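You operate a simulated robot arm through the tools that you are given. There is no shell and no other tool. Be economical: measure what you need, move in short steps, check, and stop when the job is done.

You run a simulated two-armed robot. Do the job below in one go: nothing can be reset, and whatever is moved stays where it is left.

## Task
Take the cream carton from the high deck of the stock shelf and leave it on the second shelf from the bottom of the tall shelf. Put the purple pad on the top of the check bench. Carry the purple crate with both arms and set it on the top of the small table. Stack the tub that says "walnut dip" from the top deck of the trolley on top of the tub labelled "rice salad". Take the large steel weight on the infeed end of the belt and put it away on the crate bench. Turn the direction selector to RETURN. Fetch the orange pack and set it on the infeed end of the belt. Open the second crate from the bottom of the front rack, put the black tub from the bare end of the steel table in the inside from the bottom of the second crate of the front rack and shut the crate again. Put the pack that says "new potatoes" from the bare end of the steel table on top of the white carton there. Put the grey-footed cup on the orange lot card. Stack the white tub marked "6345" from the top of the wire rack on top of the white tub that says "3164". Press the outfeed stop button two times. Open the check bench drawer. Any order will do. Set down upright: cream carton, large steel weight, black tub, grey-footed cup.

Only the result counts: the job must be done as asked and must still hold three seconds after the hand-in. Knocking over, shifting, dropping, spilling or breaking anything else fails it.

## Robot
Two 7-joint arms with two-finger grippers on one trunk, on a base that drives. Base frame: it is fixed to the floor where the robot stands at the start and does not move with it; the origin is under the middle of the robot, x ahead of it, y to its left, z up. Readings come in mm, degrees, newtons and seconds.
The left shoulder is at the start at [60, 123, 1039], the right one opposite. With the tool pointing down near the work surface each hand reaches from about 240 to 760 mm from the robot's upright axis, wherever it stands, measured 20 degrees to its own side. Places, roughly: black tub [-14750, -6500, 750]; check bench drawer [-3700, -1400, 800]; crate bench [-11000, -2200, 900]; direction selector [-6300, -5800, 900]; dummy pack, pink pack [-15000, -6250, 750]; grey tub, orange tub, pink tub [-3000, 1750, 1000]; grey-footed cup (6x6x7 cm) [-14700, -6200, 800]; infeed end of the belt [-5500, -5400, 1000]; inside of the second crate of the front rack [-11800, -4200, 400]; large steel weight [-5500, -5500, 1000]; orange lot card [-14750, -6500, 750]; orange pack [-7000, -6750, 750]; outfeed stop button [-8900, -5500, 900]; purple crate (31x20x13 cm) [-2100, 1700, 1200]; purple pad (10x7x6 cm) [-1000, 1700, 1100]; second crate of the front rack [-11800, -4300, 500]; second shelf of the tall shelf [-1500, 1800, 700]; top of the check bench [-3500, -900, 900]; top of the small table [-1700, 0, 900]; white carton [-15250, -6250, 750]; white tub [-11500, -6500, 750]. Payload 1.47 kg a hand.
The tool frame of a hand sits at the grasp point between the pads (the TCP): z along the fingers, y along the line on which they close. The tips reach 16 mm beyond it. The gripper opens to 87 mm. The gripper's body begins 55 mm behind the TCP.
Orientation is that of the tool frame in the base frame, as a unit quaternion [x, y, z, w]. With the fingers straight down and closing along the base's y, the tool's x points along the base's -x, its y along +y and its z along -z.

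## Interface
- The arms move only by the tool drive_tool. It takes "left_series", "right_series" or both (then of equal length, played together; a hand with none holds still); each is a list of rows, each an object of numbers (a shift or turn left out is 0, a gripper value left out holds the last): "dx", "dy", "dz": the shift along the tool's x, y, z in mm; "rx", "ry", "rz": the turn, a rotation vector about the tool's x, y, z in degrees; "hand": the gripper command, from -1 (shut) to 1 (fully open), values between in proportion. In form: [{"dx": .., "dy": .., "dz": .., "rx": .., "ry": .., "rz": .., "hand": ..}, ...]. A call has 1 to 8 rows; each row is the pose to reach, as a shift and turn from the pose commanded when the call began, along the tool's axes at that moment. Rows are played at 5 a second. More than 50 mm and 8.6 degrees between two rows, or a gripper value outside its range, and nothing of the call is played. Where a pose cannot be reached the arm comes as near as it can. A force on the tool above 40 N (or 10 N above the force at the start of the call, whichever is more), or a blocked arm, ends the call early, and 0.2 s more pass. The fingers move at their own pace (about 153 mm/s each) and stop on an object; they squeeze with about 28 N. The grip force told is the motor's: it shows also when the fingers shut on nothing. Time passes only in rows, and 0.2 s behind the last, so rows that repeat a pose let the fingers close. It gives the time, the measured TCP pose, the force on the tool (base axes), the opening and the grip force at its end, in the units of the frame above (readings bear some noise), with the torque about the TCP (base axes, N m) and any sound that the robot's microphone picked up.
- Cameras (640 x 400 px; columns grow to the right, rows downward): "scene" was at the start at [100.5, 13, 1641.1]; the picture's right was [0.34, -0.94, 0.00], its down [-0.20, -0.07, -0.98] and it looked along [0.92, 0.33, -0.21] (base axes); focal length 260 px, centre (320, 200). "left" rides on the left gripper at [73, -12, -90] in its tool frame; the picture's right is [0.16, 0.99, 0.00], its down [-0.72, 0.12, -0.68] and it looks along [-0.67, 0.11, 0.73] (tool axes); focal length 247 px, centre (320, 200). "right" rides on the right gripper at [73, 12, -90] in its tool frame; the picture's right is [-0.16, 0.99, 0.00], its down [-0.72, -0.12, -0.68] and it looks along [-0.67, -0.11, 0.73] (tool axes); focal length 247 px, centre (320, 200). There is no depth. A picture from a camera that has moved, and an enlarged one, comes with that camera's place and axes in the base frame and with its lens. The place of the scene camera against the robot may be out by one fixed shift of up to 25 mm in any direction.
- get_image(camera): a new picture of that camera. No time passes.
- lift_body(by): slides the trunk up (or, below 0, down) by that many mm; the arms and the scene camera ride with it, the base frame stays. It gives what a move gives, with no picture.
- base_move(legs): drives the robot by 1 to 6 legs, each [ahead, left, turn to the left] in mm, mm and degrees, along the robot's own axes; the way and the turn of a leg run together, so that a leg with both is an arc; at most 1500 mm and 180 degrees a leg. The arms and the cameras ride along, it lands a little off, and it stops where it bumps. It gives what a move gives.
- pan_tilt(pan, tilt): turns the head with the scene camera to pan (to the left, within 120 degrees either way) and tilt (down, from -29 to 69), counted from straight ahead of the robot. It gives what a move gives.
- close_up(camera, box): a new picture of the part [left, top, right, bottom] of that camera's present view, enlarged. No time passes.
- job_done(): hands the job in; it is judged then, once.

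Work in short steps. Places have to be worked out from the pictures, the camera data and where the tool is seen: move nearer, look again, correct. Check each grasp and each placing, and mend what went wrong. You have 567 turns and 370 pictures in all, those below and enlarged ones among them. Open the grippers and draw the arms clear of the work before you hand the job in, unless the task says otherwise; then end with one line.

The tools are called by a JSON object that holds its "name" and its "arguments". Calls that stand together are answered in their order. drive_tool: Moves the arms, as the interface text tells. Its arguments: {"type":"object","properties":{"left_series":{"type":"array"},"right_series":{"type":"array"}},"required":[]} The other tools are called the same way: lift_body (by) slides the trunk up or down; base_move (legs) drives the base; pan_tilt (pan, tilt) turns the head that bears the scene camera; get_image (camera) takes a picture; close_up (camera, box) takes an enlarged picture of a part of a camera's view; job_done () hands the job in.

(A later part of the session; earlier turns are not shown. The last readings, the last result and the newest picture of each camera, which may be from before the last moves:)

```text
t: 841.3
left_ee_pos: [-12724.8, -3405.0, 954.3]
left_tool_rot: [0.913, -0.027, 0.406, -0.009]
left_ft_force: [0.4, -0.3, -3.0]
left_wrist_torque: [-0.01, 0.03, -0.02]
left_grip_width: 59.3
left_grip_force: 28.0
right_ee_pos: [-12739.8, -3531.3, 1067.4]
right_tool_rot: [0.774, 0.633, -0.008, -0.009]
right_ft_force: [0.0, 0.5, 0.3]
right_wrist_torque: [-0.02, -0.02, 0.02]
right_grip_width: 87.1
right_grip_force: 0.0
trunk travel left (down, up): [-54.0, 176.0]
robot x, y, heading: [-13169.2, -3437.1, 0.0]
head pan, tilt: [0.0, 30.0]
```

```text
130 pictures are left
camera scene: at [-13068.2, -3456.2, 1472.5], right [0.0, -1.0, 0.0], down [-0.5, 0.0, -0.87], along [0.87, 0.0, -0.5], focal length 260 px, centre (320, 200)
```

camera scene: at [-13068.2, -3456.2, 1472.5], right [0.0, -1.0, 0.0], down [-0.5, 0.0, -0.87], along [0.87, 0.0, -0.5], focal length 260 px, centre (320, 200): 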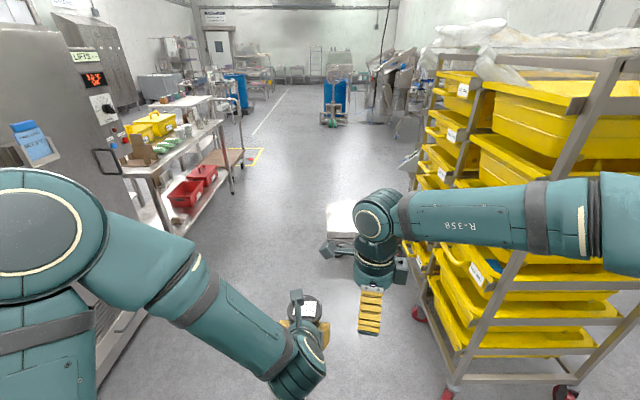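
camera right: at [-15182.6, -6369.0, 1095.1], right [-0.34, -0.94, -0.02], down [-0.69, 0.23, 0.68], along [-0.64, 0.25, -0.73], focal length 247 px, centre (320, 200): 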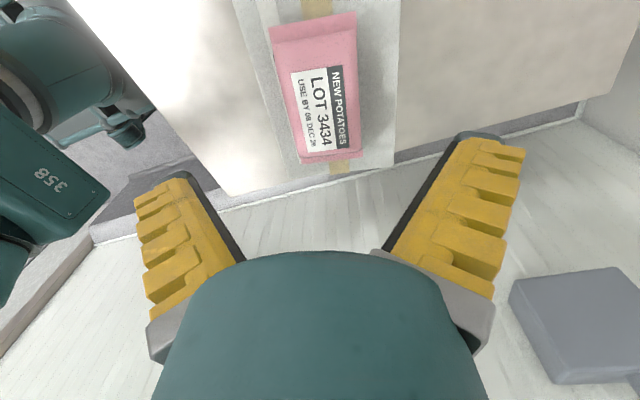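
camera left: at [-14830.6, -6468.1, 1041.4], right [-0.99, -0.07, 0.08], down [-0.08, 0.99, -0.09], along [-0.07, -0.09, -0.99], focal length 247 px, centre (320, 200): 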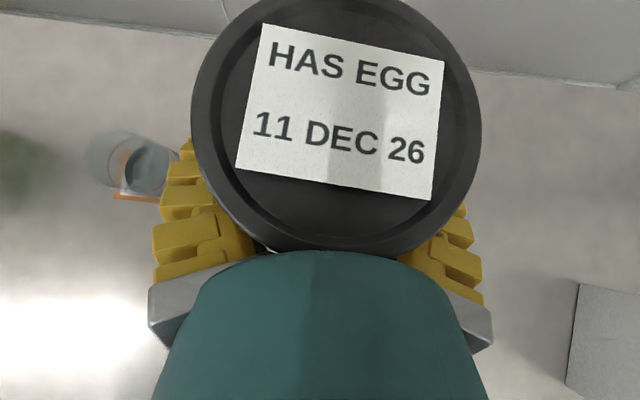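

Clear view: the racks' labelled north faces are on the right (face y≈−4080); the front rack is the farther (east) one, x≈−11980…−11550. I drive in front of it and turn to face it.

{"name": "base_move", "arguments": {"legs": [[700, 70, 0], [680, 40, 0], [0, 0, -90]]}}

{"name": "pan_tilt", "arguments": {"pan": 0, "tilt": 45}}

{"name": "get_image", "arguments": {"camera": "scene"}}

```text
t: 852.4
left_ee_pos: [-11748.3, -3777.4, 953.1]
left_tool_rot: [-0.63, 0.662, -0.296, -0.279]
left_ft_force: [-0.3, -0.6, -2.0]
left_wrist_torque: [0.03, 0.0, -0.01]
left_grip_width: 58.8
left_grip_force: 27.5
right_ee_pos: [-11875.2, -3765.6, 1068.7]
right_tool_rot: [0.995, -0.095, 0.001, -0.012]
right_ft_force: [0.4, 0.0, -1.0]
right_wrist_torque: [0.0, -0.03, 0.0]
right_grip_width: 86.9
right_grip_force: 0.1
trunk travel left (down, up): [-54.0, 176.0]
robot x, y, heading: [-11781.9, -3331.9, -89.5]
head pan, tilt: [0.0, 30.0]
```

```text
t: 853.1
left_ee_pos: [-11749.0, -3779.2, 954.3]
left_tool_rot: [-0.63, 0.662, -0.295, -0.279]
left_ft_force: [0.1, -0.1, -2.9]
left_wrist_torque: [0.02, -0.01, 0.01]
left_grip_width: 58.6
left_grip_force: 27.7
right_ee_pos: [-11874.4, -3764.4, 1067.8]
right_tool_rot: [0.995, -0.095, 0.0, -0.013]
right_ft_force: [0.2, -0.7, 0.4]
right_wrist_torque: [0.01, 0.01, 0.0]
right_grip_width: 87.2
right_grip_force: 0.0
trunk travel left (down, up): [-54.0, 176.0]
robot x, y, heading: [-11783.2, -3330.9, -89.9]
head pan, tilt: [0.0, 45.0]
```

```text
129 pictures are left
camera scene: at [-11781.6, -3441.4, 1449.9], right [-1.0, -0.01, 0.0], down [0.0, 0.71, -0.71], along [0.0, -0.71, -0.71], focal length 260 px, centre (320, 200)
```

scene: 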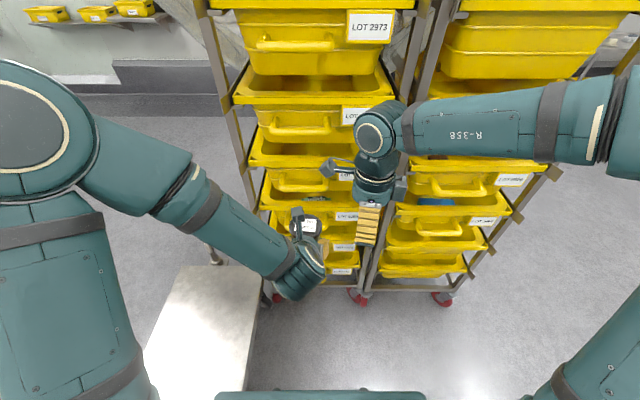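

I zoom to count the crates from the bottom.

{"name": "close_up", "arguments": {"camera": "scene", "box": [225, 60, 405, 310]}}

{"name": "close_up", "arguments": {"camera": "scene", "box": [245, 170, 375, 305]}}

```text
1.60 times, centred on (315, 185) of scene
camera zoom: at [-11781.6, -3441.4, 1449.9], right [-1.0, -0.01, 0.0], down [0.0, 0.71, -0.71], along [0.0, -0.71, -0.71], focal length 416 px, centre (328, 224)
```

zoom: 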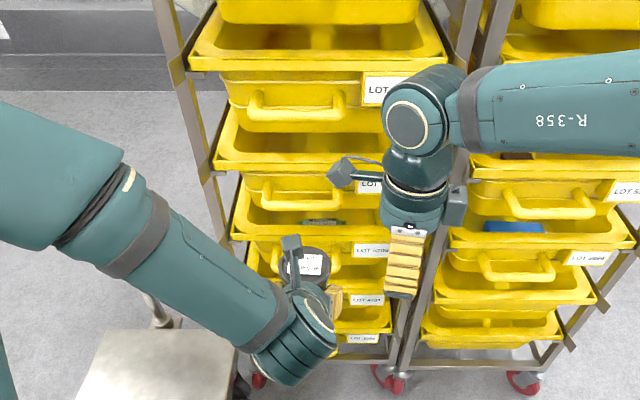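

```text
2.96 times, centred on (310, 238) of scene
camera zoom: at [-11781.6, -3441.4, 1449.9], right [-1.0, -0.01, 0.0], down [0.0, 0.71, -0.71], along [0.0, -0.71, -0.71], focal length 770 px, centre (350, 89)
```

zoom: 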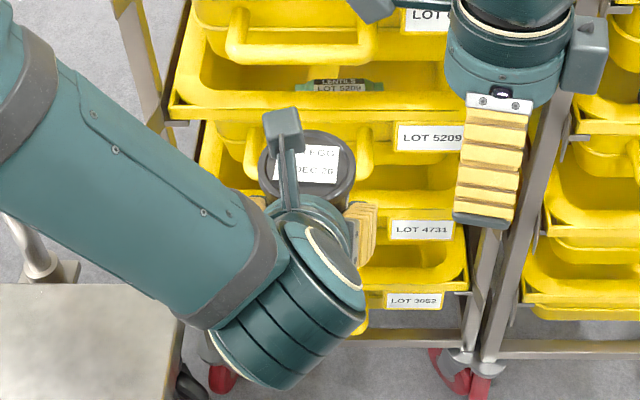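

Counting from the bottom: LOT 3952 (1st), LOT 4731 (2nd – target). Its bar handle is at z≈510. I turn the right hand horizontal (closing vertically) to hook it.

{"name": "lift_body", "arguments": {"by": -50}}

{"name": "drive_tool", "arguments": {"right_series": [{"rz": -5.5, "dy": 15}, {"rz": -11, "dy": 30}]}}

{"name": "drive_tool", "arguments": {"right_series": [{"rx": -8, "dz": 20}, {"rx": -16, "dz": 40}, {"rx": -24, "dz": 60}, {"rx": -32, "dz": 80}, {"rx": -40, "dz": 100}, {"rx": -48, "dz": 120}, {"rx": -56, "dz": 140}, {"rx": -64, "dz": 160}]}}

{"name": "drive_tool", "arguments": {"right_series": [{"rx": -8}, {"rx": -16}, {"rx": -24}, {"rx": -26}]}}

{"name": "get_image", "arguments": {"camera": "scene"}}

```text
t: 854.0
left_ee_pos: [-11747.2, -3778.4, 903.8]
left_tool_rot: [-0.63, 0.662, -0.295, -0.279]
left_ft_force: [0.8, -0.1, -2.4]
left_wrist_torque: [0.05, 0.03, 0.0]
left_grip_width: 58.6
left_grip_force: 27.7
right_ee_pos: [-11874.9, -3764.3, 1018.3]
right_tool_rot: [0.995, -0.095, 0.001, -0.013]
right_ft_force: [-0.6, -0.5, 0.1]
right_wrist_torque: [0.01, -0.01, -0.02]
right_grip_width: 86.9
right_grip_force: 0.2
trunk travel left (down, up): [-4.0, 226.0]
robot x, y, heading: [-11787.3, -3336.1, -89.5]
head pan, tilt: [0.0, 45.0]
```

```text
t: 854.6
left_ee_pos: [-11747.9, -3778.0, 903.9]
left_tool_rot: [-0.63, 0.662, -0.295, -0.279]
left_ft_force: [-0.5, 0.4, -3.1]
left_wrist_torque: [0.03, -0.01, 0.01]
left_grip_width: 58.5
left_grip_force: 28.1
right_ee_pos: [-11880.2, -3794.1, 1016.6]
right_tool_rot: [1.0, 0.003, 0.001, -0.012]
right_ft_force: [-0.6, -0.6, 0.1]
right_wrist_torque: [0.01, 0.0, 0.02]
right_grip_width: 87.0
right_grip_force: 0.0
trunk travel left (down, up): [-4.0, 226.0]
robot x, y, heading: [-11784.2, -3331.9, -89.5]
head pan, tilt: [0.0, 45.0]
```

```text
t: 856.2
left_ee_pos: [-11740.8, -3777.3, 900.5]
left_tool_rot: [-0.635, 0.66, -0.296, -0.272]
left_ft_force: [-0.6, 0.7, -2.1]
left_wrist_torque: [0.04, 0.0, 0.02]
left_grip_width: 58.5
left_grip_force: 28.5
right_ee_pos: [-11878.7, -3803.1, 884.0]
right_tool_rot: [0.898, -0.006, -0.003, 0.441]
right_ft_force: [0.3, 0.0, -0.1]
right_wrist_torque: [-0.01, 0.0, 0.0]
right_grip_width: 86.9
right_grip_force: 0.0
right hand out of reach, approached as far as the arm can: row 7
trunk travel left (down, up): [-4.0, 226.0]
robot x, y, heading: [-11784.7, -3333.9, -89.5]
head pan, tilt: [0.0, 45.0]
stopped in row 7 (left hand): the force on the tool passed its limit at 60 N (the readings are from after the stop); the commanded pose is now the measured one
```

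```text
t: 856.6
left_ee_pos: [-11735.4, -3777.7, 896.5]
left_tool_rot: [-0.641, 0.657, -0.297, -0.264]
left_ft_force: [0.9, -7.7, -9.4]
left_wrist_torque: [0.07, -0.22, 0.23]
left_grip_width: 58.2
left_grip_force: 28.1
right_ee_pos: [-11874.0, -3813.2, 886.0]
right_tool_rot: [0.875, -0.006, -0.001, 0.484]
right_ft_force: [-1.3, 7.9, 7.8]
right_wrist_torque: [0.16, -0.84, 0.9]
right_grip_width: 86.8
right_grip_force: 0.0
right hand out of reach, approached as far as the arm can: row 1
trunk travel left (down, up): [-4.0, 226.0]
robot x, y, heading: [-11785.9, -3332.5, -90.0]
head pan, tilt: [0.0, 45.0]
stopped in row 1 (left hand): the force on the tool passed its limit at 51 N (the readings are from after the stop); the commanded pose is now the measured one
```

```text
126 pictures are left
camera scene: at [-11781.5, -3441.2, 1399.9], right [-1.0, -0.01, 0.0], down [0.0, 0.71, -0.71], along [0.0, -0.71, -0.71], focal length 260 px, centre (320, 200)
```

scene: 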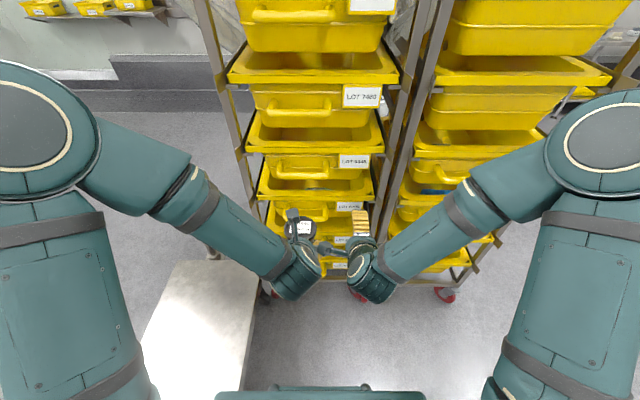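

The hands touched. I move the left hand (with tub) left and up, and the right hand a bit right.

{"name": "drive_tool", "arguments": {"left_series": [{"dy": -25, "dx": 10, "dz": -10}, {"dy": -60, "dx": 25, "dz": -22}, {"dy": -100, "dx": 40, "dz": -36}, {"dy": -140, "dx": 55, "dz": -50}], "right_series": [{"dx": -5}, {"dx": -15}, {"dx": -25}, {"dx": -30}]}}

{"name": "get_image", "arguments": {"camera": "left"}}

{"name": "get_image", "arguments": {"camera": "scene"}}

```text
t: 857.6
left_ee_pos: [-11599.9, -3782.4, 979.1]
left_tool_rot: [-0.64, 0.658, -0.296, -0.265]
left_ft_force: [0.6, 0.4, -2.5]
left_wrist_torque: [0.02, 0.03, 0.0]
left_grip_width: 58.3
left_grip_force: 27.8
left hand out of reach, approached as far as the arm can: row 2, 3, 4
right_ee_pos: [-11902.7, -3821.3, 884.9]
right_tool_rot: [0.876, -0.007, -0.001, 0.483]
right_ft_force: [-0.5, 1.4, -0.1]
right_wrist_torque: [0.0, 0.01, 0.01]
right_grip_width: 87.0
right_grip_force: 0.1
right hand out of reach, approached as far as the arm can: row 2, 3, 4
trunk travel left (down, up): [-4.0, 226.0]
robot x, y, heading: [-11783.9, -3331.9, -89.7]
head pan, tilt: [0.0, 45.0]
```

```text
125 pictures are left
camera left: at [-11593.0, -3766.3, 1094.2], right [-0.99, -0.1, 0.06], down [-0.11, 0.99, -0.07], along [-0.06, -0.07, -1.0], focal length 247 px, centre (320, 200)
```

left: 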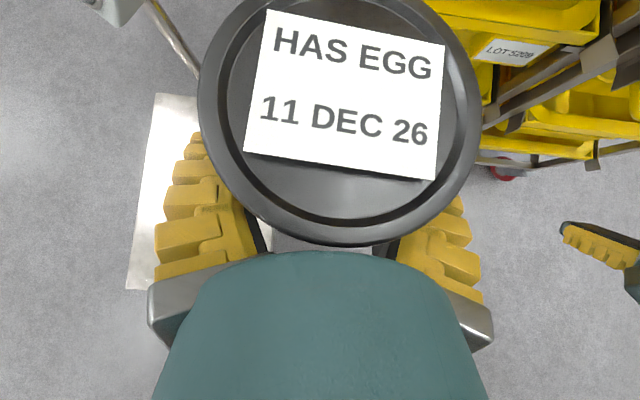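

```text
124 pictures are left
camera scene: at [-11781.3, -3440.4, 1400.0], right [-1.0, -0.01, 0.0], down [0.0, 0.71, -0.71], along [0.0, -0.71, -0.71], focal length 260 px, centre (320, 200)
```

scene: 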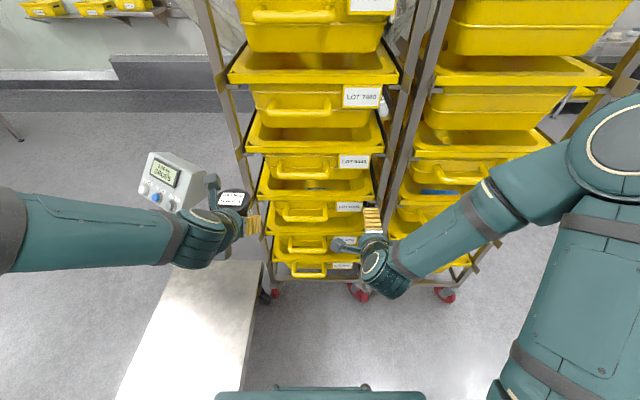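

Separated; tub still held well. I zoom on the lower crates' handles.

{"name": "close_up", "arguments": {"camera": "scene", "box": [245, 180, 385, 290]}}

```text
3.64 times, centred on (315, 235) of scene
camera zoom: at [-11781.3, -3440.4, 1400.0], right [-1.0, -0.01, 0.0], down [0.0, 0.71, -0.71], along [0.0, -0.71, -0.71], focal length 945 px, centre (338, 73)
```

zoom: 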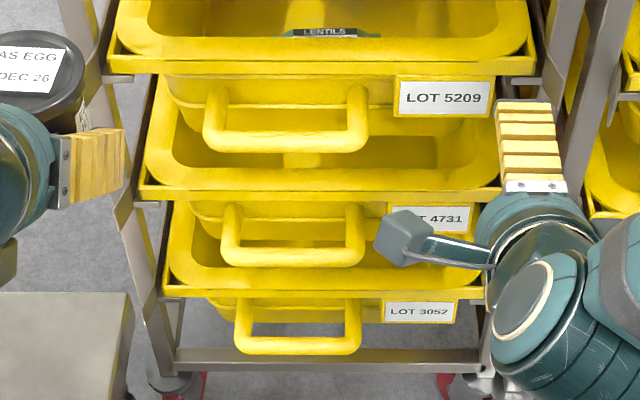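

Target: LOT 4731's loop bar ≈[−11733, −3995, 575]. I shift the robot 70 mm left and bring the right hand (pitched ~32° down, closing vertically) in front of it.

{"name": "base_move", "arguments": {"legs": [[0, 70, 0]]}}

{"name": "drive_tool", "arguments": {"right_series": [{"dx": 14, "dy": -24, "dz": 28}, {"dx": 28, "dy": -48, "dz": 56}, {"dx": 42, "dy": -72, "dz": 84}, {"dx": 56, "dy": -96, "dz": 112}, {"dx": 70, "dy": -120, "dz": 140}, {"dx": 84, "dy": -145, "dz": 168}, {"dx": 98, "dy": -169, "dz": 193}]}}

{"name": "get_image", "arguments": {"camera": "right"}}

{"name": "get_image", "arguments": {"camera": "scene"}}

```text
t: 858.9
left_ee_pos: [-11548.4, -3781.4, 978.2]
left_tool_rot: [-0.639, 0.66, -0.294, -0.264]
left_ft_force: [-0.6, 0.7, -2.8]
left_wrist_torque: [0.03, -0.02, 0.02]
left_grip_width: 58.5
left_grip_force: 28.1
right_ee_pos: [-11851.3, -3820.1, 884.5]
right_tool_rot: [0.876, -0.01, -0.002, 0.482]
right_ft_force: [-0.6, -0.3, 0.2]
right_wrist_torque: [0.01, 0.0, 0.02]
right_grip_width: 86.8
right_grip_force: 0.0
trunk travel left (down, up): [-4.0, 226.0]
robot x, y, heading: [-11728.5, -3329.6, -89.9]
head pan, tilt: [0.0, 45.0]
stopped in leg 1: the robot was blocked; the commanded pose is now the measured one
```

```text
t: 860.5
left_ee_pos: [-11547.2, -3782.0, 978.1]
left_tool_rot: [-0.639, 0.66, -0.295, -0.264]
left_ft_force: [0.1, -0.1, -3.6]
left_wrist_torque: [0.07, 0.01, 0.01]
left_grip_width: 58.4
left_grip_force: 27.7
right_ee_pos: [-11753.3, -3894.0, 639.0]
right_tool_rot: [0.876, -0.008, -0.002, 0.482]
right_ft_force: [0.5, 0.6, 0.1]
right_wrist_torque: [-0.06, -0.01, 0.02]
right_grip_width: 87.0
right_grip_force: 0.0
trunk travel left (down, up): [-4.0, 226.0]
robot x, y, heading: [-11727.6, -3331.9, -90.0]
head pan, tilt: [0.0, 45.0]
```

```text
122 pictures are left
camera right: at [-11679.1, -3825.5, 697.2], right [-0.17, -0.52, 0.83], down [-0.71, 0.65, 0.26], along [-0.68, -0.55, -0.49], focal length 247 px, centre (320, 200)
```

right: 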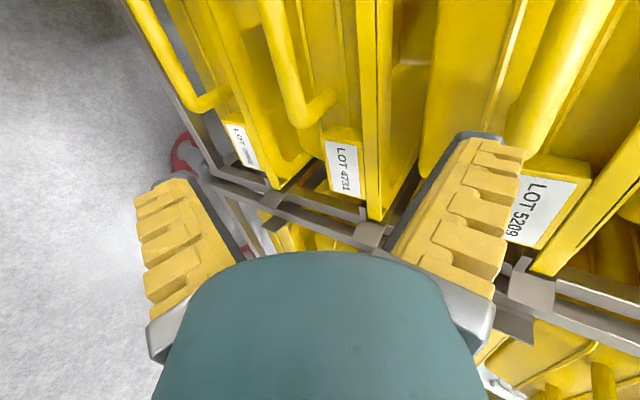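

```text
121 pictures are left
camera scene: at [-11727.0, -3439.6, 1399.9], right [-1.0, 0.0, 0.0], down [0.0, 0.71, -0.71], along [0.0, -0.71, -0.71], focal length 260 px, centre (320, 200)
```

scene: 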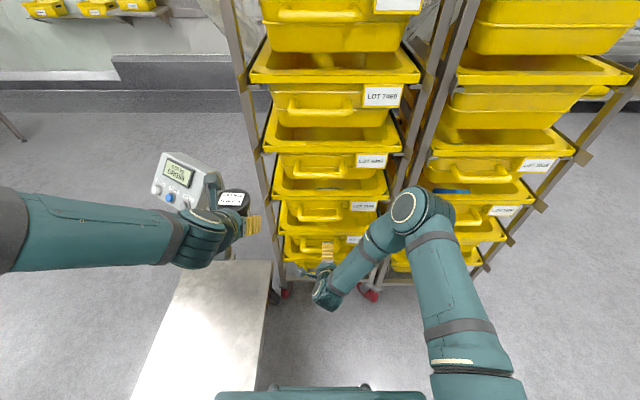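

I advance 45 mm along the approach to refine the bar's position by parallax.

{"name": "drive_tool", "arguments": {"right_series": [{"dz": 22}, {"dz": 45}]}}

{"name": "get_image", "arguments": {"camera": "right"}}

```text
t: 861.1
left_ee_pos: [-11546.5, -3783.6, 976.7]
left_tool_rot: [-0.639, 0.66, -0.295, -0.264]
left_ft_force: [0.4, 0.4, -2.9]
left_wrist_torque: [0.06, 0.02, 0.01]
left_grip_width: 58.4
left_grip_force: 28.5
right_ee_pos: [-11754.1, -3930.5, 613.5]
right_tool_rot: [0.875, -0.008, -0.002, 0.484]
right_ft_force: [0.4, -0.2, 0.3]
right_wrist_torque: [0.01, -0.02, -0.02]
right_grip_width: 86.9
right_grip_force: 0.0
trunk travel left (down, up): [-4.0, 226.0]
robot x, y, heading: [-11730.5, -3330.2, -90.0]
head pan, tilt: [0.0, 45.0]
```

```text
120 pictures are left
camera right: at [-11679.4, -3862.8, 673.0], right [-0.17, -0.52, 0.83], down [-0.71, 0.65, 0.26], along [-0.68, -0.55, -0.49], focal length 247 px, centre (320, 200)
```

right: 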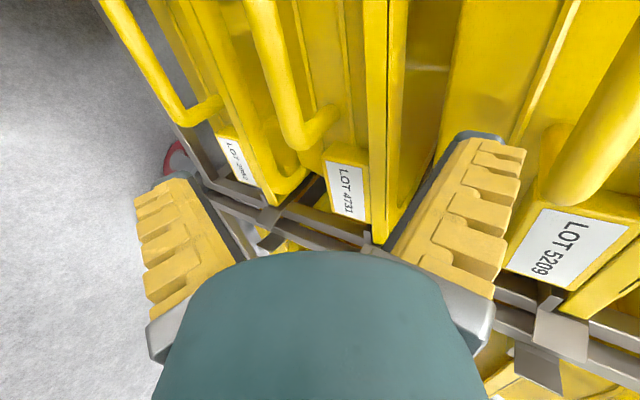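

Bar corner solved at ≈[−11763, −3975, 568]. I centre on the bar and advance so it sits between the fingers.

{"name": "drive_tool", "arguments": {"right_series": [{"dx": 22, "dy": -8, "dz": 5}, {"dx": 45, "dy": -15, "dz": 10}, {"dx": 45, "dy": -15, "dz": 35}, {"dx": 45, "dy": -15, "dz": 60}]}}

{"name": "get_image", "arguments": {"camera": "right"}}

```text
t: 862.1
left_ee_pos: [-11547.1, -3782.7, 977.9]
left_tool_rot: [-0.639, 0.66, -0.294, -0.264]
left_ft_force: [-0.6, 0.0, -2.8]
left_wrist_torque: [0.02, -0.03, -0.02]
left_grip_width: 58.6
left_grip_force: 28.3
right_ee_pos: [-11708.6, -3976.0, 571.4]
right_tool_rot: [0.875, -0.009, -0.003, 0.484]
right_ft_force: [0.0, -0.1, 0.7]
right_wrist_torque: [-0.01, 0.03, -0.01]
right_grip_width: 87.0
right_grip_force: 0.0
trunk travel left (down, up): [-4.0, 226.0]
robot x, y, heading: [-11729.5, -3329.3, -90.0]
head pan, tilt: [0.0, 45.0]
```

```text
119 pictures are left
camera right: at [-11634.3, -3907.0, 629.3], right [-0.17, -0.52, 0.83], down [-0.71, 0.65, 0.26], along [-0.68, -0.55, -0.49], focal length 247 px, centre (320, 200)
```

right: 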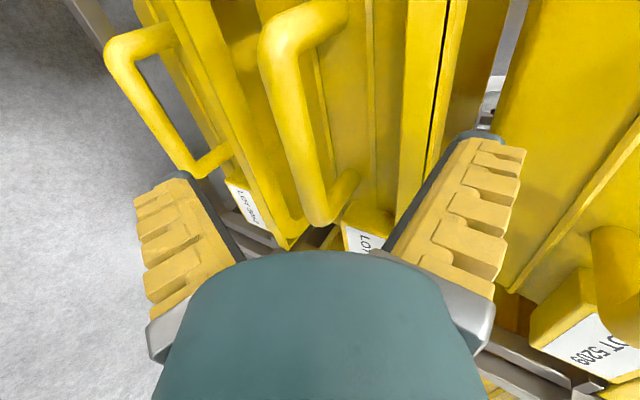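

The bar lies between the fingers at the TCP. I close.

{"name": "drive_tool", "arguments": {"right_series": [{"dz": 3, "hand": -1}, {"dz": 3, "hand": -1}, {"dz": 3, "hand": -1}, {"dz": 3, "hand": -1}]}}

{"name": "get_image", "arguments": {"camera": "right"}}

```text
t: 863.1
left_ee_pos: [-11547.3, -3782.9, 976.1]
left_tool_rot: [-0.639, 0.659, -0.296, -0.264]
left_ft_force: [-1.1, 0.2, -2.8]
left_wrist_torque: [0.02, 0.0, -0.03]
left_grip_width: 58.3
left_grip_force: 28.3
right_ee_pos: [-11708.6, -3977.9, 568.4]
right_tool_rot: [0.876, -0.009, -0.002, 0.483]
right_ft_force: [-0.6, 0.3, -0.3]
right_wrist_torque: [-0.01, 0.01, -0.01]
right_grip_width: 0.0
right_grip_force: 27.9
trunk travel left (down, up): [-4.0, 226.0]
robot x, y, heading: [-11731.8, -3329.1, -90.1]
head pan, tilt: [0.0, 45.0]
```

```text
118 pictures are left
camera right: at [-11634.0, -3909.1, 627.4], right [-0.17, -0.52, 0.83], down [-0.71, 0.65, 0.26], along [-0.68, -0.55, -0.49], focal length 247 px, centre (320, 200)
```

right: 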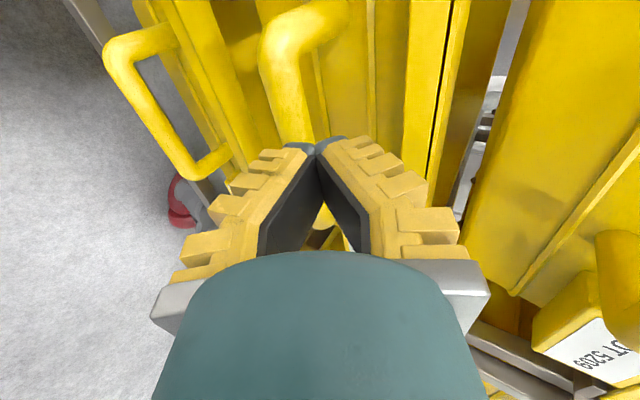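

The fingers closed in front of the bar. I open, advance 35 mm and close again.

{"name": "drive_tool", "arguments": {"right_series": [{"hand": 0.6}, {"hand": 0.6}, {"dz": 18, "hand": 0.6}, {"dz": 36, "hand": 0.6}]}}

{"name": "get_image", "arguments": {"camera": "right"}}

```text
t: 864.1
left_ee_pos: [-11547.2, -3783.4, 977.4]
left_tool_rot: [-0.638, 0.66, -0.295, -0.265]
left_ft_force: [0.4, -0.4, -2.7]
left_wrist_torque: [0.0, 0.02, -0.02]
left_grip_width: 58.4
left_grip_force: 28.0
right_ee_pos: [-11708.3, -4006.5, 550.7]
right_tool_rot: [0.876, -0.009, -0.002, 0.483]
right_ft_force: [0.0, 0.8, 0.6]
right_wrist_torque: [-0.03, -0.01, -0.01]
right_grip_width: 73.2
right_grip_force: 2.4
trunk travel left (down, up): [-4.0, 226.0]
robot x, y, heading: [-11731.9, -3329.5, -90.2]
head pan, tilt: [0.0, 45.0]
```

```text
117 pictures are left
camera right: at [-11633.9, -3938.6, 609.0], right [-0.17, -0.52, 0.83], down [-0.71, 0.65, 0.26], along [-0.68, -0.55, -0.49], focal length 247 px, centre (320, 200)
```

right: 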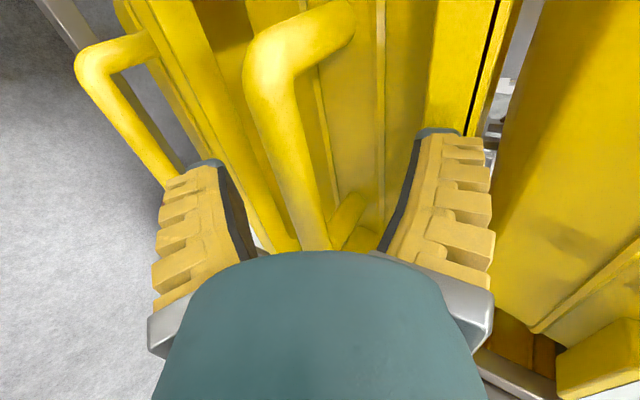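

Now the bar is between the fingers, ~9 mm to the lower side. I shift and close.

{"name": "drive_tool", "arguments": {"right_series": [{"dy": -8}, {"dy": -8, "hand": -1}, {"dy": -8, "hand": -1}, {"dy": -8, "hand": -1}, {"dy": -8, "hand": -1}]}}

{"name": "get_image", "arguments": {"camera": "right"}}

```text
t: 865.3
left_ee_pos: [-11547.1, -3782.3, 978.3]
left_tool_rot: [-0.639, 0.659, -0.296, -0.265]
left_ft_force: [-0.1, -0.4, -1.9]
left_wrist_torque: [0.02, -0.03, -0.02]
left_grip_width: 58.2
left_grip_force: 28.3
right_ee_pos: [-11708.2, -4001.8, 545.7]
right_tool_rot: [0.876, -0.008, -0.002, 0.482]
right_ft_force: [0.0, 12.7, 1.6]
right_wrist_torque: [0.18, -0.01, 0.09]
right_grip_width: 0.1
right_grip_force: 28.4
trunk travel left (down, up): [-4.0, 226.0]
robot x, y, heading: [-11730.2, -3329.3, -90.2]
head pan, tilt: [0.0, 45.0]
```

```text
116 pictures are left
camera right: at [-11633.1, -3933.1, 603.1], right [-0.17, -0.52, 0.83], down [-0.71, 0.65, 0.26], along [-0.68, -0.55, -0.49], focal length 247 px, centre (320, 200)
```

right: 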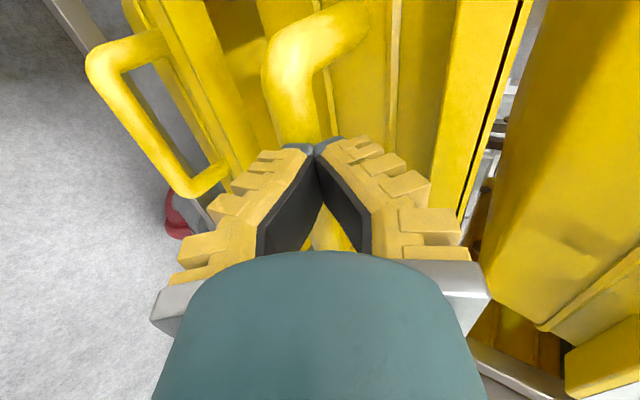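

Still slipped off in front (tips touched the bar). I open, advance 30 mm more and close.

{"name": "drive_tool", "arguments": {"right_series": [{"dz": -5, "hand": 0.6}, {"dz": -5, "hand": 0.6}, {"dz": 15, "hand": 0.6}, {"dz": 32, "hand": 0.6}]}}

{"name": "get_image", "arguments": {"camera": "right"}}

```text
t: 866.3
left_ee_pos: [-11548.1, -3783.5, 977.2]
left_tool_rot: [-0.64, 0.659, -0.296, -0.263]
left_ft_force: [0.2, 0.2, -3.0]
left_wrist_torque: [0.03, -0.02, 0.0]
left_grip_width: 58.4
left_grip_force: 27.7
right_ee_pos: [-11708.1, -4028.4, 527.8]
right_tool_rot: [0.876, -0.009, -0.002, 0.483]
right_ft_force: [-0.6, -0.8, -0.2]
right_wrist_torque: [-0.02, -0.02, -0.01]
right_grip_width: 73.2
right_grip_force: 1.6
trunk travel left (down, up): [-4.0, 226.0]
robot x, y, heading: [-11727.8, -3330.7, -89.8]
head pan, tilt: [0.0, 45.0]
```

```text
115 pictures are left
camera right: at [-11633.8, -3961.2, 584.8], right [-0.17, -0.52, 0.83], down [-0.71, 0.65, 0.26], along [-0.68, -0.55, -0.49], focal length 247 px, centre (320, 200)
```

right: 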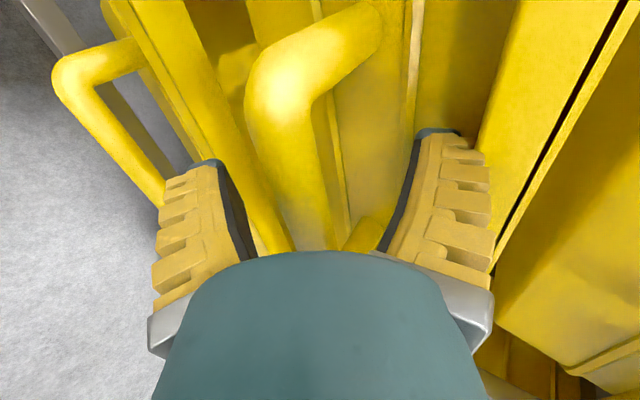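

{"name": "drive_tool", "arguments": {"right_series": [{"dy": -5, "hand": -1}, {"dy": -5, "hand": -1}, {"dy": -5, "hand": -1}, {"dy": -5, "hand": -1}]}}

{"name": "get_image", "arguments": {"camera": "right"}}

```text
t: 867.4
left_ee_pos: [-11547.1, -3781.8, 977.7]
left_tool_rot: [-0.639, 0.66, -0.294, -0.264]
left_ft_force: [-0.6, -0.4, -1.6]
left_wrist_torque: [0.04, -0.03, 0.04]
left_grip_width: 58.2
left_grip_force: 27.9
right_ee_pos: [-11708.2, -4022.1, 516.1]
right_tool_rot: [0.879, -0.008, -0.002, 0.476]
right_ft_force: [0.8, -1.9, -15.6]
right_wrist_torque: [-0.16, 0.04, 0.06]
right_grip_width: 6.0
right_grip_force: 29.6
trunk travel left (down, up): [-4.0, 226.0]
robot x, y, heading: [-11727.4, -3327.7, -89.9]
head pan, tilt: [0.0, 45.0]
stopped in row 4 (right hand): the force on the tool passed its limit at 40 N (the readings are from after the stop); the commanded pose is now the measured one
```

```text
114 pictures are left
camera right: at [-11634.4, -3954.3, 575.2], right [-0.17, -0.54, 0.83], down [-0.72, 0.64, 0.27], along [-0.68, -0.55, -0.49], focal length 247 px, centre (320, 200)
```

right: 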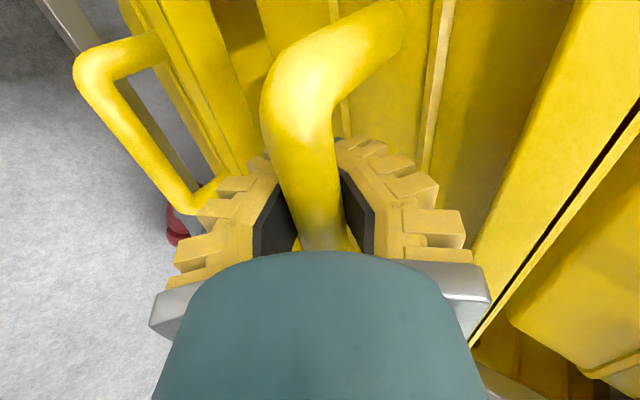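

The bar is hooked inside the closed fingers. I drive back 80 mm and check.

{"name": "base_move", "arguments": {"legs": [[-80, 0, 0]]}}

{"name": "get_image", "arguments": {"camera": "scene"}}

```text
t: 868.5
left_ee_pos: [-11547.9, -3705.6, 977.2]
left_tool_rot: [-0.639, 0.66, -0.294, -0.263]
left_ft_force: [0.3, 0.3, -1.6]
left_wrist_torque: [0.05, 0.04, -0.04]
left_grip_width: 58.2
left_grip_force: 27.8
right_ee_pos: [-11708.9, -3944.9, 515.4]
right_tool_rot: [0.879, -0.008, -0.001, 0.477]
right_ft_force: [2.7, 1.2, -26.6]
right_wrist_torque: [-0.48, 0.12, 0.03]
right_grip_width: 2.3
right_grip_force: 30.0
trunk travel left (down, up): [-4.0, 226.0]
robot x, y, heading: [-11730.5, -3255.3, -90.3]
head pan, tilt: [0.0, 45.0]
```

```text
113 pictures are left
camera scene: at [-11726.8, -3363.1, 1399.6], right [-1.0, 0.0, 0.0], down [0.0, 0.71, -0.71], along [0.0, -0.71, -0.71], focal length 260 px, centre (320, 200)
```

scene: 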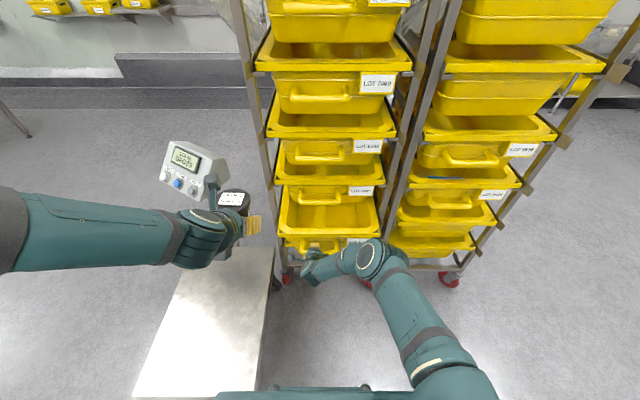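

The 2nd crate (LOT 4731) is sliding out. I pull 150 mm more.

{"name": "base_move", "arguments": {"legs": [[-75, 0, 0], [-75, 0, 0]]}}

{"name": "get_image", "arguments": {"camera": "scene"}}

```text
t: 870.1
left_ee_pos: [-11547.0, -3556.2, 976.0]
left_tool_rot: [-0.639, 0.66, -0.294, -0.264]
left_ft_force: [-0.1, 0.4, -2.9]
left_wrist_torque: [0.04, 0.01, 0.04]
left_grip_width: 58.0
left_grip_force: 28.1
right_ee_pos: [-11708.3, -3795.0, 515.6]
right_tool_rot: [0.879, -0.007, -0.001, 0.477]
right_ft_force: [-4.9, 1.1, -20.2]
right_wrist_torque: [-0.38, 0.14, 0.22]
right_grip_width: 6.1
right_grip_force: 30.2
trunk travel left (down, up): [-4.0, 226.0]
robot x, y, heading: [-11729.3, -3105.6, -89.9]
head pan, tilt: [0.0, 45.0]
```

```text
112 pictures are left
camera scene: at [-11727.1, -3213.8, 1399.7], right [-1.0, 0.0, 0.0], down [0.0, 0.71, -0.71], along [0.0, -0.71, -0.71], focal length 260 px, centre (320, 200)
```

scene: 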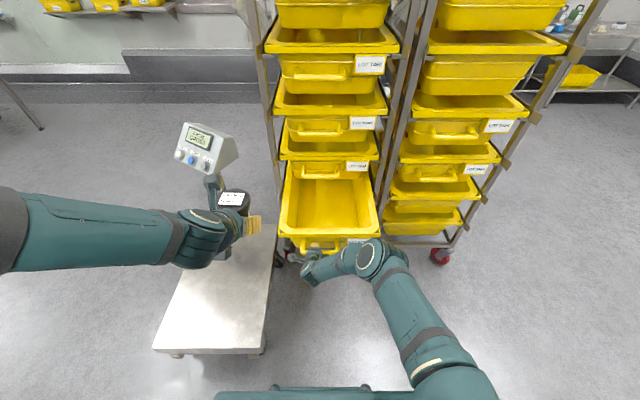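

The crate is open 227 mm and empty. The pitched left hand can't lower the tub past the front rim, so I'll set the tub on the crate bench behind me and regrip it vertically. First I release the handle.

{"name": "drive_tool", "arguments": {"right_series": [{"dz": 4, "hand": 0.7}, {"dz": 4, "hand": 0.7}, {"dz": 4, "hand": 0.7}, {"dz": -30, "hand": 0.7}, {"dz": -70, "hand": 0.7}]}}

{"name": "get_image", "arguments": {"camera": "right"}}

```text
t: 871.3
left_ee_pos: [-11547.0, -3554.5, 977.6]
left_tool_rot: [-0.639, 0.66, -0.295, -0.263]
left_ft_force: [0.2, 1.3, -2.8]
left_wrist_torque: [0.03, -0.01, 0.02]
left_grip_width: 57.9
left_grip_force: 27.9
right_ee_pos: [-11709.9, -3736.3, 557.0]
right_tool_rot: [0.879, -0.008, -0.001, 0.477]
right_ft_force: [-0.1, 1.0, 0.6]
right_wrist_torque: [0.02, -0.01, -0.05]
right_grip_width: 76.7
right_grip_force: 1.6
trunk travel left (down, up): [-4.0, 226.0]
robot x, y, heading: [-11729.0, -3102.2, -89.9]
head pan, tilt: [0.0, 45.0]
```

```text
111 pictures are left
camera right: at [-11635.1, -3668.2, 615.6], right [-0.17, -0.54, 0.83], down [-0.72, 0.64, 0.27], along [-0.68, -0.55, -0.49], focal length 247 px, centre (320, 200)
```

right: 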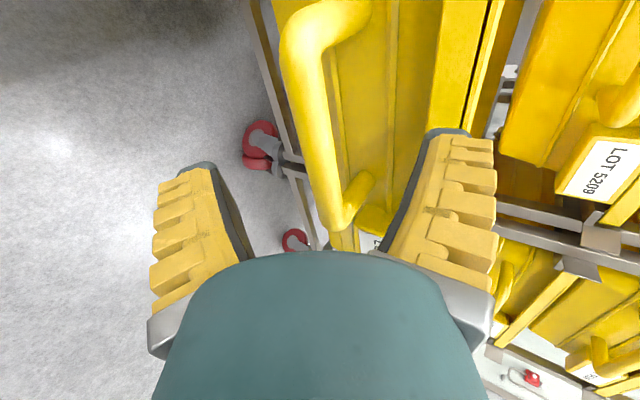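

{"name": "drive_tool", "arguments": {"right_series": [{"dz": -40}, {"dz": -80}, {"dz": -105, "dy": 35}, {"dz": -130, "dy": 70}, {"dz": -155, "dy": 110}, {"dz": -180, "dy": 150}]}}

{"name": "base_move", "arguments": {"legs": [[0, 0, 170]]}}

{"name": "pan_tilt", "arguments": {"pan": 0, "tilt": 30}}

{"name": "get_image", "arguments": {"camera": "scene"}}

```text
t: 872.7
left_ee_pos: [-11546.5, -3554.8, 977.2]
left_tool_rot: [-0.639, 0.66, -0.295, -0.263]
left_ft_force: [0.3, 0.0, -1.8]
left_wrist_torque: [0.05, 0.02, -0.03]
left_grip_width: 58.0
left_grip_force: 28.2
right_ee_pos: [-11706.9, -3666.1, 778.4]
right_tool_rot: [0.879, -0.008, -0.002, 0.476]
right_ft_force: [-0.5, 0.6, 0.0]
right_wrist_torque: [0.0, -0.01, 0.02]
right_grip_width: 76.6
right_grip_force: 2.1
trunk travel left (down, up): [-4.0, 226.0]
robot x, y, heading: [-11730.5, -3102.6, -90.0]
head pan, tilt: [0.0, 45.0]
```

```text
t: 880.0
left_ee_pos: [-11814.3, -2620.9, 978.4]
left_tool_rot: [0.723, 0.566, 0.294, -0.265]
left_ft_force: [0.0, -0.4, -2.8]
left_wrist_torque: [-0.03, 0.02, 0.02]
left_grip_width: 56.7
left_grip_force: 28.0
right_ee_pos: [-11635.7, -2544.1, 778.4]
right_tool_rot: [0.099, 0.873, 0.475, 0.051]
right_ft_force: [0.5, 0.1, 0.9]
right_wrist_torque: [-0.02, 0.0, -0.01]
right_grip_width: 76.6
right_grip_force: 2.0
trunk travel left (down, up): [-4.0, 226.0]
robot x, y, heading: [-11728.7, -3103.1, 78.1]
head pan, tilt: [0.0, 45.0]
```

```text
t: 880.8
left_ee_pos: [-11815.8, -2620.8, 978.2]
left_tool_rot: [0.723, 0.567, 0.293, -0.266]
left_ft_force: [1.3, 0.1, -1.6]
left_wrist_torque: [-0.03, 0.03, 0.01]
left_grip_width: 56.6
left_grip_force: 27.9
right_ee_pos: [-11634.2, -2544.2, 777.4]
right_tool_rot: [0.099, 0.873, 0.474, 0.051]
right_ft_force: [-0.1, -0.2, 0.3]
right_wrist_torque: [-0.03, -0.01, 0.0]
right_grip_width: 76.7
right_grip_force: 1.8
trunk travel left (down, up): [-4.0, 226.0]
robot x, y, heading: [-11730.2, -3101.7, 78.0]
head pan, tilt: [0.0, 30.0]
```

```text
110 pictures are left
camera scene: at [-11706.3, -3022.0, 1422.4], right [0.98, -0.21, 0.0], down [-0.1, -0.49, -0.87], along [0.18, 0.85, -0.5], focal length 260 px, centre (320, 200)
```

scene: 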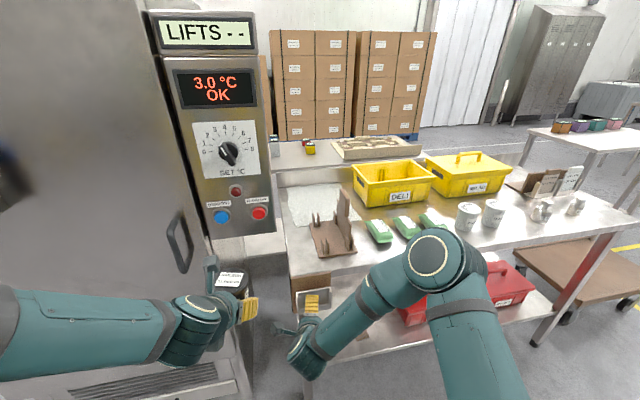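

I back slightly, raise the right hand above bench height, and strafe east to the bench's free right end.

{"name": "base_move", "arguments": {"legs": [[-60, 0, 12]]}}

{"name": "drive_tool", "arguments": {"right_series": [{"dz": -40, "dy": 25}, {"dz": -70, "dy": 60}, {"dz": -95, "dy": 100}, {"dz": -115, "dy": 140}, {"dz": -135, "dy": 180}, {"dz": -150, "dy": 210}, {"dz": -170, "dy": 230}]}}

{"name": "base_move", "arguments": {"legs": [[0, -600, 0], [0, -600, 0]]}}

{"name": "get_image", "arguments": {"camera": "scene"}}

```text
t: 882.0
left_ee_pos: [-11920.5, -2709.5, 978.1]
left_tool_rot: [0.658, 0.64, 0.263, -0.296]
left_ft_force: [-0.2, 1.2, -1.7]
left_wrist_torque: [0.0, -0.01, -0.01]
left_grip_width: 56.6
left_grip_force: 28.4
right_ee_pos: [-11760.6, -2595.0, 778.6]
right_tool_rot: [0.007, 0.879, 0.477, 0.001]
right_ft_force: [-0.2, -0.2, 0.3]
right_wrist_torque: [-0.03, 0.01, -0.01]
right_grip_width: 77.0
right_grip_force: 1.6
trunk travel left (down, up): [-4.0, 226.0]
robot x, y, heading: [-11739.5, -3161.7, 89.9]
head pan, tilt: [0.0, 30.0]
```

```text
t: 883.6
left_ee_pos: [-11919.6, -2708.6, 977.6]
left_tool_rot: [0.659, 0.64, 0.264, -0.294]
left_ft_force: [0.3, -1.1, -1.5]
left_wrist_torque: [-0.06, 0.03, -0.01]
left_grip_width: 56.7
left_grip_force: 27.8
right_ee_pos: [-11759.3, -2611.9, 1063.0]
right_tool_rot: [0.006, 0.879, 0.477, 0.0]
right_ft_force: [0.0, 0.0, -0.2]
right_wrist_torque: [-0.02, 0.02, -0.02]
right_grip_width: 76.6
right_grip_force: 1.6
trunk travel left (down, up): [-4.0, 226.0]
robot x, y, heading: [-11736.2, -3163.5, 90.3]
head pan, tilt: [0.0, 30.0]
```

```text
t: 894.7
left_ee_pos: [-10716.4, -2700.4, 977.2]
left_tool_rot: [0.657, 0.641, 0.264, -0.296]
left_ft_force: [0.3, -0.6, -2.3]
left_wrist_torque: [-0.04, -0.03, 0.01]
left_grip_width: 55.9
left_grip_force: 27.7
right_ee_pos: [-10555.3, -2602.0, 1061.4]
right_tool_rot: [0.004, 0.879, 0.477, 0.0]
right_ft_force: [0.3, -0.5, 0.2]
right_wrist_torque: [0.02, 0.01, 0.0]
right_grip_width: 76.9
right_grip_force: 1.7
trunk travel left (down, up): [-4.0, 226.0]
robot x, y, heading: [-10532.3, -3148.5, 90.6]
head pan, tilt: [0.0, 30.0]
```

```text
109 pictures are left
camera scene: at [-10527.7, -3068.3, 1422.5], right [1.0, 0.01, 0.0], down [0.0, -0.5, -0.87], along [-0.01, 0.87, -0.5], focal length 260 px, centre (320, 200)
```

scene: 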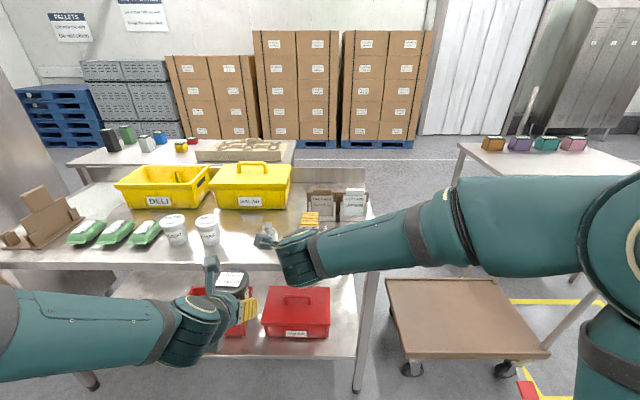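

I shift 262 mm right and 150 ahead so the left hand comes over the bench's free right end.

{"name": "base_move", "arguments": {"legs": [[0, -262, 0], [150, 0, -0.6]]}}

{"name": "drive_tool", "arguments": {"left_series": [{"dx": 20, "dz": 22}, {"dx": 45, "dz": 50}, {"dx": 70, "dz": 78}, {"dx": 95, "dz": 105}]}}

{"name": "get_image", "arguments": {"camera": "left"}}

{"name": "get_image", "arguments": {"camera": "scene"}}

```text
t: 898.6
left_ee_pos: [-10454.8, -2546.1, 977.0]
left_tool_rot: [0.659, 0.64, 0.263, -0.295]
left_ft_force: [-0.1, 1.3, -2.6]
left_wrist_torque: [-0.06, 0.01, -0.01]
left_grip_width: 55.5
left_grip_force: 27.9
right_ee_pos: [-10293.4, -2449.1, 1060.9]
right_tool_rot: [0.005, 0.879, 0.476, 0.0]
right_ft_force: [0.1, 1.0, -0.4]
right_wrist_torque: [0.01, 0.02, 0.04]
right_grip_width: 76.7
right_grip_force: 1.7
trunk travel left (down, up): [-4.0, 226.0]
robot x, y, heading: [-10268.3, -2998.5, 90.3]
head pan, tilt: [0.0, 30.0]
```

```text
t: 899.6
left_ee_pos: [-10454.4, -2404.5, 974.4]
left_tool_rot: [0.658, 0.641, 0.263, -0.296]
left_ft_force: [-0.2, 0.9, -2.4]
left_wrist_torque: [-0.03, -0.01, -0.01]
left_grip_width: 55.6
left_grip_force: 28.3
right_ee_pos: [-10293.0, -2449.0, 1062.3]
right_tool_rot: [0.006, 0.879, 0.476, 0.0]
right_ft_force: [0.1, 0.6, 0.0]
right_wrist_torque: [0.0, 0.03, -0.02]
right_grip_width: 76.7
right_grip_force: 1.8
trunk travel left (down, up): [-4.0, 226.0]
robot x, y, heading: [-10269.7, -3001.2, 90.3]
head pan, tilt: [0.0, 30.0]
```

```text
108 pictures are left
camera left: at [-10460.8, -2417.8, 1089.5], right [0.99, 0.1, 0.06], down [0.11, -0.99, -0.06], along [0.06, 0.07, -1.0], focal length 247 px, centre (320, 200)
```

left: 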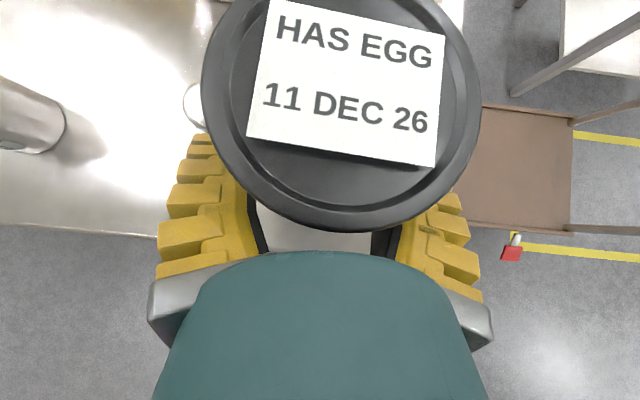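

```text
107 pictures are left
camera scene: at [-10267.0, -2915.9, 1422.4], right [1.0, 0.01, 0.0], down [0.0, -0.5, -0.87], along [0.0, 0.87, -0.5], focal length 260 px, centre (320, 200)
```

scene: 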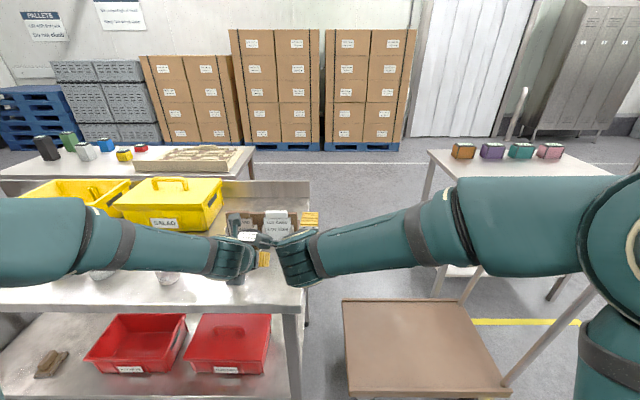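

Spot is free (0.5 kg weight 115 mm away). I lower 65 mm, then to contact.

{"name": "drive_tool", "arguments": {"left_series": [{"dx": -16, "dz": 14}, {"dx": -32, "dz": 29}, {"dx": -48, "dz": 43}]}}

{"name": "drive_tool", "arguments": {"left_series": [{"dx": -4, "dz": 3}, {"dx": -7, "dz": 6}]}}

```text
t: 900.4
left_ee_pos: [-10459.6, -2407.4, 909.7]
left_tool_rot: [0.658, 0.64, 0.264, -0.295]
left_ft_force: [0.2, 0.7, -2.4]
left_wrist_torque: [-0.06, 0.01, 0.0]
left_grip_width: 55.5
left_grip_force: 28.0
right_ee_pos: [-10294.5, -2450.0, 1063.0]
right_tool_rot: [0.005, 0.879, 0.476, 0.0]
right_ft_force: [0.1, -0.4, -0.7]
right_wrist_torque: [0.02, -0.04, 0.03]
right_grip_width: 76.9
right_grip_force: 2.5
trunk travel left (down, up): [-4.0, 226.0]
robot x, y, heading: [-10267.2, -3000.1, 90.4]
head pan, tilt: [0.0, 30.0]
```

```text
t: 901.0
left_ee_pos: [-10457.2, -2407.9, 900.1]
left_tool_rot: [0.658, 0.641, 0.263, -0.296]
left_ft_force: [0.1, 0.0, -3.2]
left_wrist_torque: [-0.06, 0.01, -0.01]
left_grip_width: 55.3
left_grip_force: 28.1
right_ee_pos: [-10294.2, -2449.3, 1062.0]
right_tool_rot: [0.005, 0.878, 0.478, 0.0]
right_ft_force: [-0.4, -0.5, -0.8]
right_wrist_torque: [-0.01, -0.02, -0.03]
right_grip_width: 77.1
right_grip_force: 1.9
trunk travel left (down, up): [-4.0, 226.0]
robot x, y, heading: [-10270.3, -2998.0, 90.2]
head pan, tilt: [0.0, 30.0]
```

{"name": "drive_tool", "arguments": {"left_series": [{"dx": -4, "dz": 3}, {"dx": -7, "dz": 6}]}}

{"name": "drive_tool", "arguments": {"left_series": [{"dx": -2, "dz": 2}, {"dx": -4, "dz": 4}]}}

```text
t: 901.6
left_ee_pos: [-10459.2, -2407.5, 892.6]
left_tool_rot: [0.658, 0.641, 0.264, -0.296]
left_ft_force: [0.5, -1.2, 0.7]
left_wrist_torque: [0.07, -0.05, -0.04]
left_grip_width: 55.5
left_grip_force: 28.0
right_ee_pos: [-10294.0, -2449.6, 1061.9]
right_tool_rot: [0.005, 0.879, 0.477, -0.001]
right_ft_force: [0.3, -0.1, -0.2]
right_wrist_torque: [0.0, -0.02, -0.05]
right_grip_width: 77.0
right_grip_force: 1.8
trunk travel left (down, up): [-4.0, 226.0]
robot x, y, heading: [-10272.4, -2996.5, 90.2]
head pan, tilt: [0.0, 30.0]
```

```text
t: 902.2
left_ee_pos: [-10459.9, -2408.2, 886.3]
left_tool_rot: [0.657, 0.641, 0.263, -0.296]
left_ft_force: [-1.1, -0.5, 5.2]
left_wrist_torque: [-0.02, -0.12, 0.02]
left_grip_width: 49.1
left_grip_force: 27.9
right_ee_pos: [-10294.2, -2450.7, 1062.6]
right_tool_rot: [0.005, 0.879, 0.477, 0.0]
right_ft_force: [0.1, -0.4, 0.1]
right_wrist_torque: [0.01, 0.03, 0.02]
right_grip_width: 76.9
right_grip_force: 1.6
trunk travel left (down, up): [-4.0, 226.0]
robot x, y, heading: [-10270.0, -2999.1, 90.3]
head pan, tilt: [0.0, 30.0]
```

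Contact. I release and withdraw straight back, then check.

{"name": "drive_tool", "arguments": {"left_series": [{"dx": 0, "dz": 0, "hand": 0.5}, {"dx": 0, "dz": 0, "hand": 1}, {"dx": 0, "dz": 0, "hand": 1}, {"dx": -18, "dz": -20}, {"dx": -45, "dz": -50}, {"dx": -65, "dz": -80}]}}

{"name": "get_image", "arguments": {"camera": "left"}}

```text
t: 903.6
left_ee_pos: [-10460.1, -2510.8, 893.0]
left_tool_rot: [0.657, 0.641, 0.263, -0.297]
left_ft_force: [-0.2, -0.1, 0.7]
left_wrist_torque: [0.02, 0.01, 0.01]
left_grip_width: 87.4
left_grip_force: 0.0
right_ee_pos: [-10293.0, -2449.6, 1063.1]
right_tool_rot: [0.006, 0.879, 0.478, 0.0]
right_ft_force: [-0.2, 0.2, -0.3]
right_wrist_torque: [0.04, 0.02, -0.01]
right_grip_width: 77.0
right_grip_force: 2.1
trunk travel left (down, up): [-4.0, 226.0]
robot x, y, heading: [-10270.7, -2998.5, 90.5]
head pan, tilt: [0.0, 30.0]
```

```text
106 pictures are left
camera left: at [-10465.1, -2524.1, 1009.7], right [0.99, 0.1, 0.06], down [0.11, -0.99, -0.06], along [0.06, 0.07, -1.0], focal length 247 px, centre (320, 200)
```

left: 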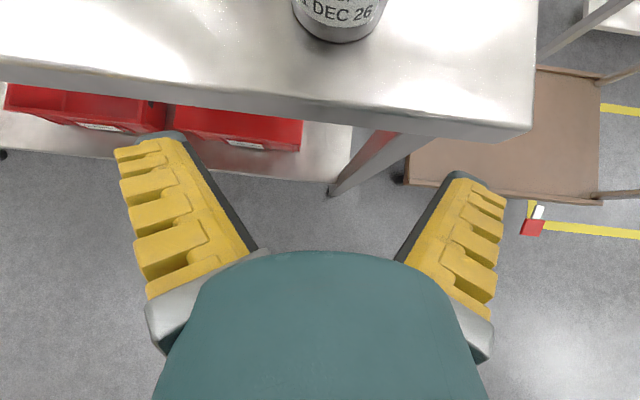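

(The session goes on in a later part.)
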